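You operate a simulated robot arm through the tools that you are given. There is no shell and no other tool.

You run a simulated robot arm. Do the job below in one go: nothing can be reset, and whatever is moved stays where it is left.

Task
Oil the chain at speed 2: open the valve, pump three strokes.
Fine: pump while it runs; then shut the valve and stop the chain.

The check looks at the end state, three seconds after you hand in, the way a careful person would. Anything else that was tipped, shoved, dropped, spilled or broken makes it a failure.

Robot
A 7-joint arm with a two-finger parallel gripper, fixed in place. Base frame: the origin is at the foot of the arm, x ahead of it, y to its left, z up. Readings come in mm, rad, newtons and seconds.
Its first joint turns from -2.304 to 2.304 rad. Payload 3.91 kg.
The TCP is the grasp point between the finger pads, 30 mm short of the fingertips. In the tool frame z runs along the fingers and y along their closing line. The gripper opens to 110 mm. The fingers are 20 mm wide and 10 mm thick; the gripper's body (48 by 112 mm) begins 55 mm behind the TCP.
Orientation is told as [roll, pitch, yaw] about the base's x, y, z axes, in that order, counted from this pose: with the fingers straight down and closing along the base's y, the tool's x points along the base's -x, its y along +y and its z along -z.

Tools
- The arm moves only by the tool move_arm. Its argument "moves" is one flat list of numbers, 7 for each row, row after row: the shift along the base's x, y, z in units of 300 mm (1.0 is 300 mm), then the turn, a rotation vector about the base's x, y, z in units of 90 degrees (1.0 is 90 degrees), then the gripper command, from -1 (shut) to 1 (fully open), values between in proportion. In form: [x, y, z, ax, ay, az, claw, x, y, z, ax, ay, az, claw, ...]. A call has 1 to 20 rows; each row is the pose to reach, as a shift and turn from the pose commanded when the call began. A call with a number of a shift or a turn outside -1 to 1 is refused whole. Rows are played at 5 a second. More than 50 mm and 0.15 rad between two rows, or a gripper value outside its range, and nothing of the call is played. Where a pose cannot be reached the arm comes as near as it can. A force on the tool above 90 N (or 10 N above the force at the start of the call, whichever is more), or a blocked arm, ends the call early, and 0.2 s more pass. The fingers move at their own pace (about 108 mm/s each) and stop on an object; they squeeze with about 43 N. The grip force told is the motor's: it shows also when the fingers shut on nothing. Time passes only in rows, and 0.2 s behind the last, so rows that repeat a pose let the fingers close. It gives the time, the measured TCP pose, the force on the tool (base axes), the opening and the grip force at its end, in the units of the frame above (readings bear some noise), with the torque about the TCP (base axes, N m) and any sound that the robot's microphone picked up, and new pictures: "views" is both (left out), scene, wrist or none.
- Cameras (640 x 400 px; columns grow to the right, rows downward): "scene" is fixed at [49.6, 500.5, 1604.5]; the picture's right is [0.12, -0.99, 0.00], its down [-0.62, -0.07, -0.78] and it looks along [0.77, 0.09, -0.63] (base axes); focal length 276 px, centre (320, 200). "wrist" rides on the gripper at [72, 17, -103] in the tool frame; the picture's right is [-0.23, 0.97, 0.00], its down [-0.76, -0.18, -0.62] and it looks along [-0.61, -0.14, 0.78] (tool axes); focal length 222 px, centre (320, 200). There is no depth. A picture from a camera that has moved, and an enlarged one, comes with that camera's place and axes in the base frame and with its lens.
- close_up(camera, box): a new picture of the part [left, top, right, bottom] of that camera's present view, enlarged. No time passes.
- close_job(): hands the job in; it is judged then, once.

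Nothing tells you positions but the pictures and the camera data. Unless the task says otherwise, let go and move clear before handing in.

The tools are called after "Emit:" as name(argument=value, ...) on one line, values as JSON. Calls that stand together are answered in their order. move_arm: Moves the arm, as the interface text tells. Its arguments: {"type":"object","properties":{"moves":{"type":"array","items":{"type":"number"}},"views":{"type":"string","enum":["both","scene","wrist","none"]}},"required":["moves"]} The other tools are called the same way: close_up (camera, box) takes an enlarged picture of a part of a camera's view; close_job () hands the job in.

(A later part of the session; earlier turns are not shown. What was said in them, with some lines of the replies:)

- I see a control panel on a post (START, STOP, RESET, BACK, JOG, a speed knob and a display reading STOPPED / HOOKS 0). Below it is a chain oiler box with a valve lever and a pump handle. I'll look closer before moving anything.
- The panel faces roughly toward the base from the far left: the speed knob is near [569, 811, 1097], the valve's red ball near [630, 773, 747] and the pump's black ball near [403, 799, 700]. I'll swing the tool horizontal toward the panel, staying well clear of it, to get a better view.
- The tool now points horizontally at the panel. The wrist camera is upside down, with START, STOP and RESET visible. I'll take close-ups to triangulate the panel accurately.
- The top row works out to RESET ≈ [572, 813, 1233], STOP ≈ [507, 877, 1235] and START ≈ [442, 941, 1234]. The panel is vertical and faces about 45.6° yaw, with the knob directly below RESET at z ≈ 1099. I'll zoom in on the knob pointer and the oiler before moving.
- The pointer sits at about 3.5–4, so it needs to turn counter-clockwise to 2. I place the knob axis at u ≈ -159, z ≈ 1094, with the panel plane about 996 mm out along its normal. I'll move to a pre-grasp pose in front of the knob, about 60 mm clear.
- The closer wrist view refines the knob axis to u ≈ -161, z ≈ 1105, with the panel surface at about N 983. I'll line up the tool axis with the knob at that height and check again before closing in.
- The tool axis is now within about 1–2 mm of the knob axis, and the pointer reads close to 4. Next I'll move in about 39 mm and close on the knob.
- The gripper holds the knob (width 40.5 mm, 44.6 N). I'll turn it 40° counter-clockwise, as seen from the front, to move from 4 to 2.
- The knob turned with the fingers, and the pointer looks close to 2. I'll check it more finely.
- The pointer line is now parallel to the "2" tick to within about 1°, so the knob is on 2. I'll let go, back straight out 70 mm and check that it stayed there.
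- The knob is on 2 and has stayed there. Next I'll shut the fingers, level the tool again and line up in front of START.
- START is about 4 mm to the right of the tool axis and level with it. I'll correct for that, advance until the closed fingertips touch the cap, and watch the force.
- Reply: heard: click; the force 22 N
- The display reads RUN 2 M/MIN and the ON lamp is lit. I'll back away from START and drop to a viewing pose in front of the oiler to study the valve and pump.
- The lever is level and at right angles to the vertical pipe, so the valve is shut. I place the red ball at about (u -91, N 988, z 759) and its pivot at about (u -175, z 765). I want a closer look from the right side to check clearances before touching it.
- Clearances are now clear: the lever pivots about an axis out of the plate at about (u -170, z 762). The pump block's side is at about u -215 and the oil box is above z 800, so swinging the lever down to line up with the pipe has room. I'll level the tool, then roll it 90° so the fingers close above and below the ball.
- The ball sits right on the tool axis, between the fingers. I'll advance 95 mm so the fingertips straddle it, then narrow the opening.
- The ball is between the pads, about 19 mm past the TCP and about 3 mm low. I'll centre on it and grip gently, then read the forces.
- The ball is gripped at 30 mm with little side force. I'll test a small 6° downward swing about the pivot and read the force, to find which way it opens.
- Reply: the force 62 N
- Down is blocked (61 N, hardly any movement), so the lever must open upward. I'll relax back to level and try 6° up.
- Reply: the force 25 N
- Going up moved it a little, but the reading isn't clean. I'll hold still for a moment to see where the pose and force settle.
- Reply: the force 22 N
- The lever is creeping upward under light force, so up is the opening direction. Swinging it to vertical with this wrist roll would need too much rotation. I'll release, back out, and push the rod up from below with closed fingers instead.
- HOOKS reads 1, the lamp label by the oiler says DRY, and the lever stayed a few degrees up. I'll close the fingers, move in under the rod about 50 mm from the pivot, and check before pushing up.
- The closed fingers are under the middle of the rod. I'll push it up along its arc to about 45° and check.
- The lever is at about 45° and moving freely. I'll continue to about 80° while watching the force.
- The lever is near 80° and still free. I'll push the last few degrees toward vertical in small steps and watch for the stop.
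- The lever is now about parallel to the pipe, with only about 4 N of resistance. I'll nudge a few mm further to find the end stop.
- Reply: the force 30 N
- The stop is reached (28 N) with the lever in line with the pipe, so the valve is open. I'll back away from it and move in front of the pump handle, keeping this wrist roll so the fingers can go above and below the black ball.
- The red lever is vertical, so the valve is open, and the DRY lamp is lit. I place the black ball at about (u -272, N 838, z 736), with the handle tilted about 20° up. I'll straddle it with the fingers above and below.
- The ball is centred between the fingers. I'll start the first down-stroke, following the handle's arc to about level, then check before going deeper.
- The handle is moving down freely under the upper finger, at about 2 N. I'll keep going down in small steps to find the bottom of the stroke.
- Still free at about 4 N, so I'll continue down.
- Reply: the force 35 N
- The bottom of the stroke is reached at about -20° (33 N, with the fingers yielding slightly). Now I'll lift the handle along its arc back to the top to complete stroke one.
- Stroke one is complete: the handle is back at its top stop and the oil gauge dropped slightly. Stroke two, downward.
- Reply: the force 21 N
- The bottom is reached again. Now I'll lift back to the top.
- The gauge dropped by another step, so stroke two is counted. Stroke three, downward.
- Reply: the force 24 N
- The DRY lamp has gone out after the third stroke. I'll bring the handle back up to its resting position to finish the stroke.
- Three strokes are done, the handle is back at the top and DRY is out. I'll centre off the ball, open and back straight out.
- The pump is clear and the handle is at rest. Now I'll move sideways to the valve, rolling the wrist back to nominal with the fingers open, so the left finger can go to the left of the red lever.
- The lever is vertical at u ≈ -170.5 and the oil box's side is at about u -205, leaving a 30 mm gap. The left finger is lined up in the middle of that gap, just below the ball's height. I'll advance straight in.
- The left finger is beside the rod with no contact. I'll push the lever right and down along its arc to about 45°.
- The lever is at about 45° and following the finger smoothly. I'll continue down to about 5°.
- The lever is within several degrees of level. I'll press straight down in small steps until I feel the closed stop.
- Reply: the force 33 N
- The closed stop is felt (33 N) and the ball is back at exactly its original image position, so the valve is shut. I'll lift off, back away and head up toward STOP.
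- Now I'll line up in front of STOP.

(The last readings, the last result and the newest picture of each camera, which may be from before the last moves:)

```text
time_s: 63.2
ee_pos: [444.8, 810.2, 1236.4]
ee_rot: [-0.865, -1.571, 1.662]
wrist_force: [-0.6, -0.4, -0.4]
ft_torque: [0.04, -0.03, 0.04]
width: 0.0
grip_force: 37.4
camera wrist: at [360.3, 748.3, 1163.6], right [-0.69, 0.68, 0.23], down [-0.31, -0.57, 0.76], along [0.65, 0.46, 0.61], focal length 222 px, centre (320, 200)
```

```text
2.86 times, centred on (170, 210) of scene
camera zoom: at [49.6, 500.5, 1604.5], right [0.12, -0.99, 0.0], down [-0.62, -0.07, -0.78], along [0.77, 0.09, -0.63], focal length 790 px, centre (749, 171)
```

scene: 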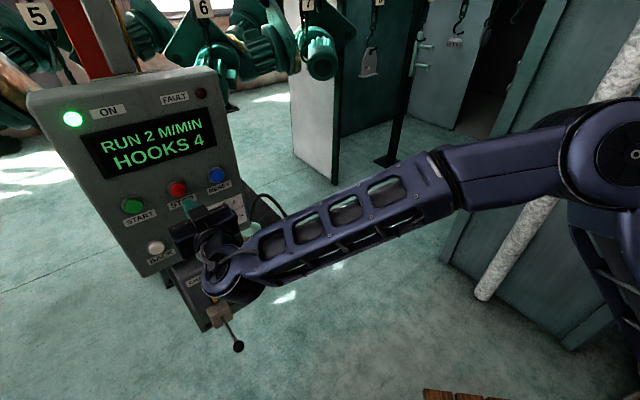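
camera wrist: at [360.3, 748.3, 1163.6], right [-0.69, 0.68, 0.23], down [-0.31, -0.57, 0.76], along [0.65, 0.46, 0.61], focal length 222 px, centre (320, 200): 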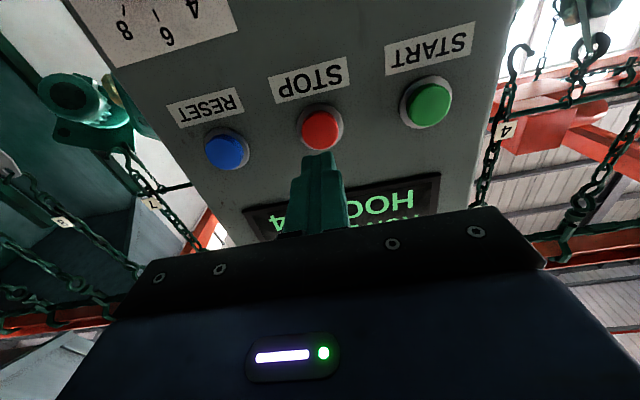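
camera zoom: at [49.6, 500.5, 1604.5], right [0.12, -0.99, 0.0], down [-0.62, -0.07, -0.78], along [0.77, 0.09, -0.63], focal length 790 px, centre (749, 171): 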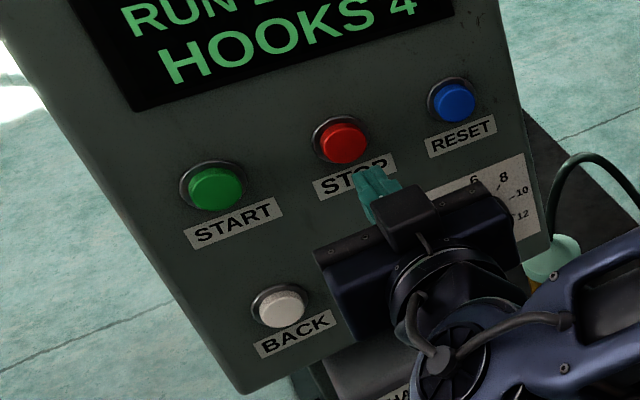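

STOP is exactly on the tool axis. I'll press in with the same depth that worked for START.

Emit:
move_arm(moves=[0.0584, 0.0594, 0, 0, 0, 0, -1, 0.1075, 0.1094, 0, 0, 0, 0, -1, 0.1215, 0.1236, 0, 0, 0, 0, -1, 0.1308, 0.1332, 0, 0, 0, 0, -1], views="both")

Emit:
close_up(camera="scene", box=[30, 70, 240, 240])

```text
time_s: 64.2
ee_pos: [481.1, 850.1, 1238.1]
ee_rot: [-3.08, -1.57, -2.406]
wrist_force: [-6.7, -10.3, 4.3]
ft_torque: [0.04, -0.08, -0.07]
width: 0.3
grip_force: 37.9
heard: click
camera wrist: at [397.8, 787.3, 1165.4], right [-0.7, 0.68, 0.23], down [-0.31, -0.57, 0.76], along [0.65, 0.46, 0.61], focal length 222 px, centre (320, 200)
```

scene: 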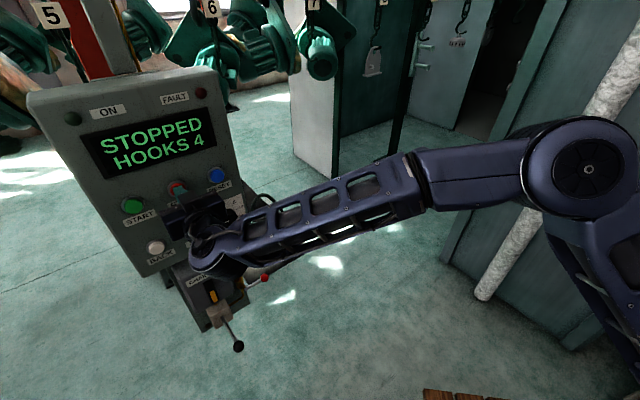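
wrist: 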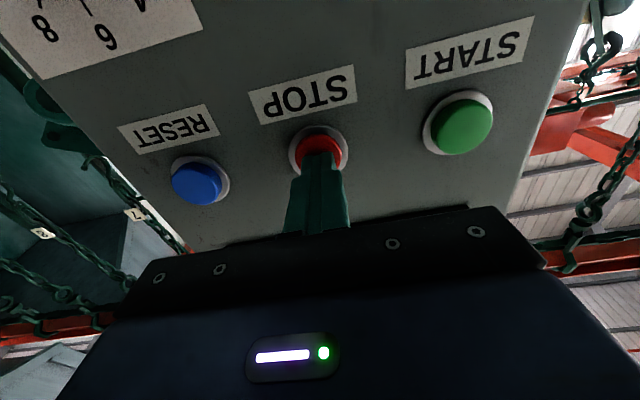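

```text
2.35 times, centred on (135, 155) of scene
camera zoom: at [49.6, 500.5, 1604.5], right [0.12, -0.99, 0.0], down [-0.62, -0.07, -0.78], along [0.77, 0.09, -0.63], focal length 650 px, centre (755, 306)
```

zoom: 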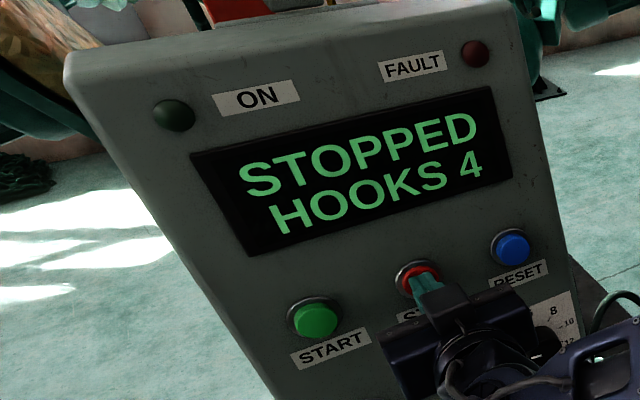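

The display reads STOPPED, the ON lamp is off and there's no fault. I'll back well clear of the panel and do a final check of everything.

Emit:
move_arm(moves=[-0.0935, -0.0951, 0, 0, 0, 0, -1, -0.1869, -0.1902, 0, 0, 0, 0, -1, -0.2804, -0.2853, 0, 0, 0, 0, -1, -0.3738, -0.3804, 0, 0, 0, 0, -1, -0.4673, -0.4755, 0, 0, 0, 0, -1, -0.5607, -0.5706, 0, 0, 0, 0, -1, -0.5607, -0.7, 0, 0, 0, 0, -1, -0.5607, -0.85, 0, 0, 0, 0, -1], views="both")

Emit:
close_up(camera="scene", box=[20, 60, 270, 220])

Emit:
close_up(camera="scene", box=[150, 190, 300, 360])

```text
time_s: 66.0
ee_pos: [315.8, 592.3, 1236.4]
ee_rot: [-0.313, -1.57, 1.107]
wrist_force: [0.1, 0.4, -1.2]
ft_torque: [0.04, -0.02, -0.02]
width: 0.0
grip_force: 37.3
camera wrist: at [232.0, 529.4, 1163.4], right [-0.69, 0.68, 0.23], down [-0.31, -0.57, 0.76], along [0.65, 0.46, 0.61], focal length 222 px, centre (320, 200)
```

scene: 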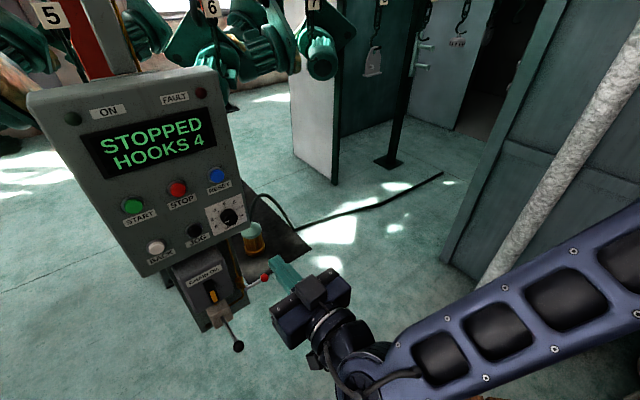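
wrist: 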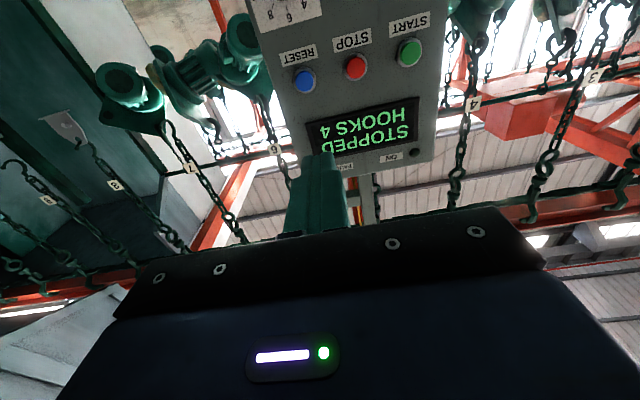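

```text
2.50 times, centred on (145, 140) of scene
camera zoom: at [49.6, 500.5, 1604.5], right [0.12, -0.99, 0.0], down [-0.62, -0.07, -0.78], along [0.77, 0.09, -0.63], focal length 691 px, centre (758, 350)
```

zoom: 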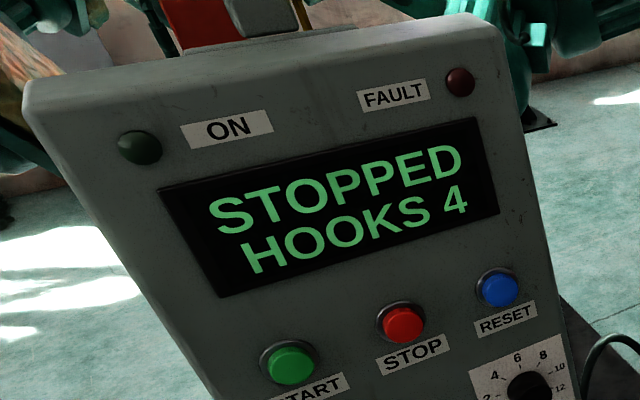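

```text
2.35 times, centred on (225, 275) of scene
camera zoom: at [49.6, 500.5, 1604.5], right [0.12, -0.99, 0.0], down [-0.62, -0.07, -0.78], along [0.77, 0.09, -0.63], focal length 650 px, centre (544, 24)
```

zoom: 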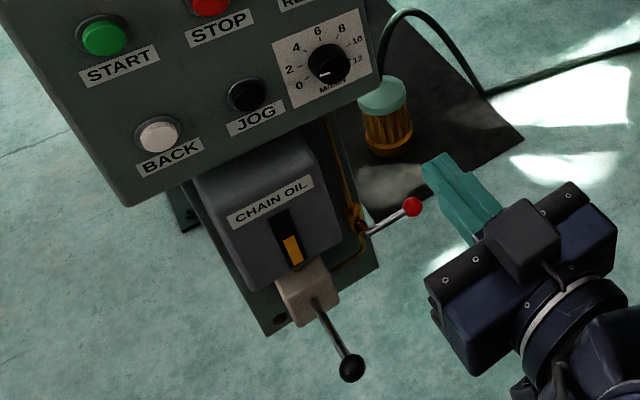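

Everything is in its end state: the chain shows STOPPED with no fault, the speed knob is on 2, the valve lever is level (shut), and the pump handle is back at rest. DRY is out after three strokes, and the arm is clear with nothing held, so I'm handing in.

Emit:
close_job()

```text
The job is handed in.
```

The chain is oiled and stopped, and I've handed the job in. I set the speed knob to 2 and started the chain, and the display read RUN 2 M/MIN. Then I opened the valve and pumped three full strokes while it ran.

- **Oil:** the DRY lamp went out on the third stroke.
- **Valve:** shut. The lever is back against its closed stop, where it began.
- **Chain:** the display reads STOPPED, HOOKS 4. The FAULT lamp stayed off.
- **Pump handle:** back at its top rest position.
- **Speed knob:** left on 2. It was at about 4 when I started.

While working out which way the valve opens, I first pushed the lever down against its closed stop, at about 61 N. It didn't move, and the lever worked normally afterwards. I saw nothing else moved or knocked, and the arm is clear of the panel with nothing in the gripper.
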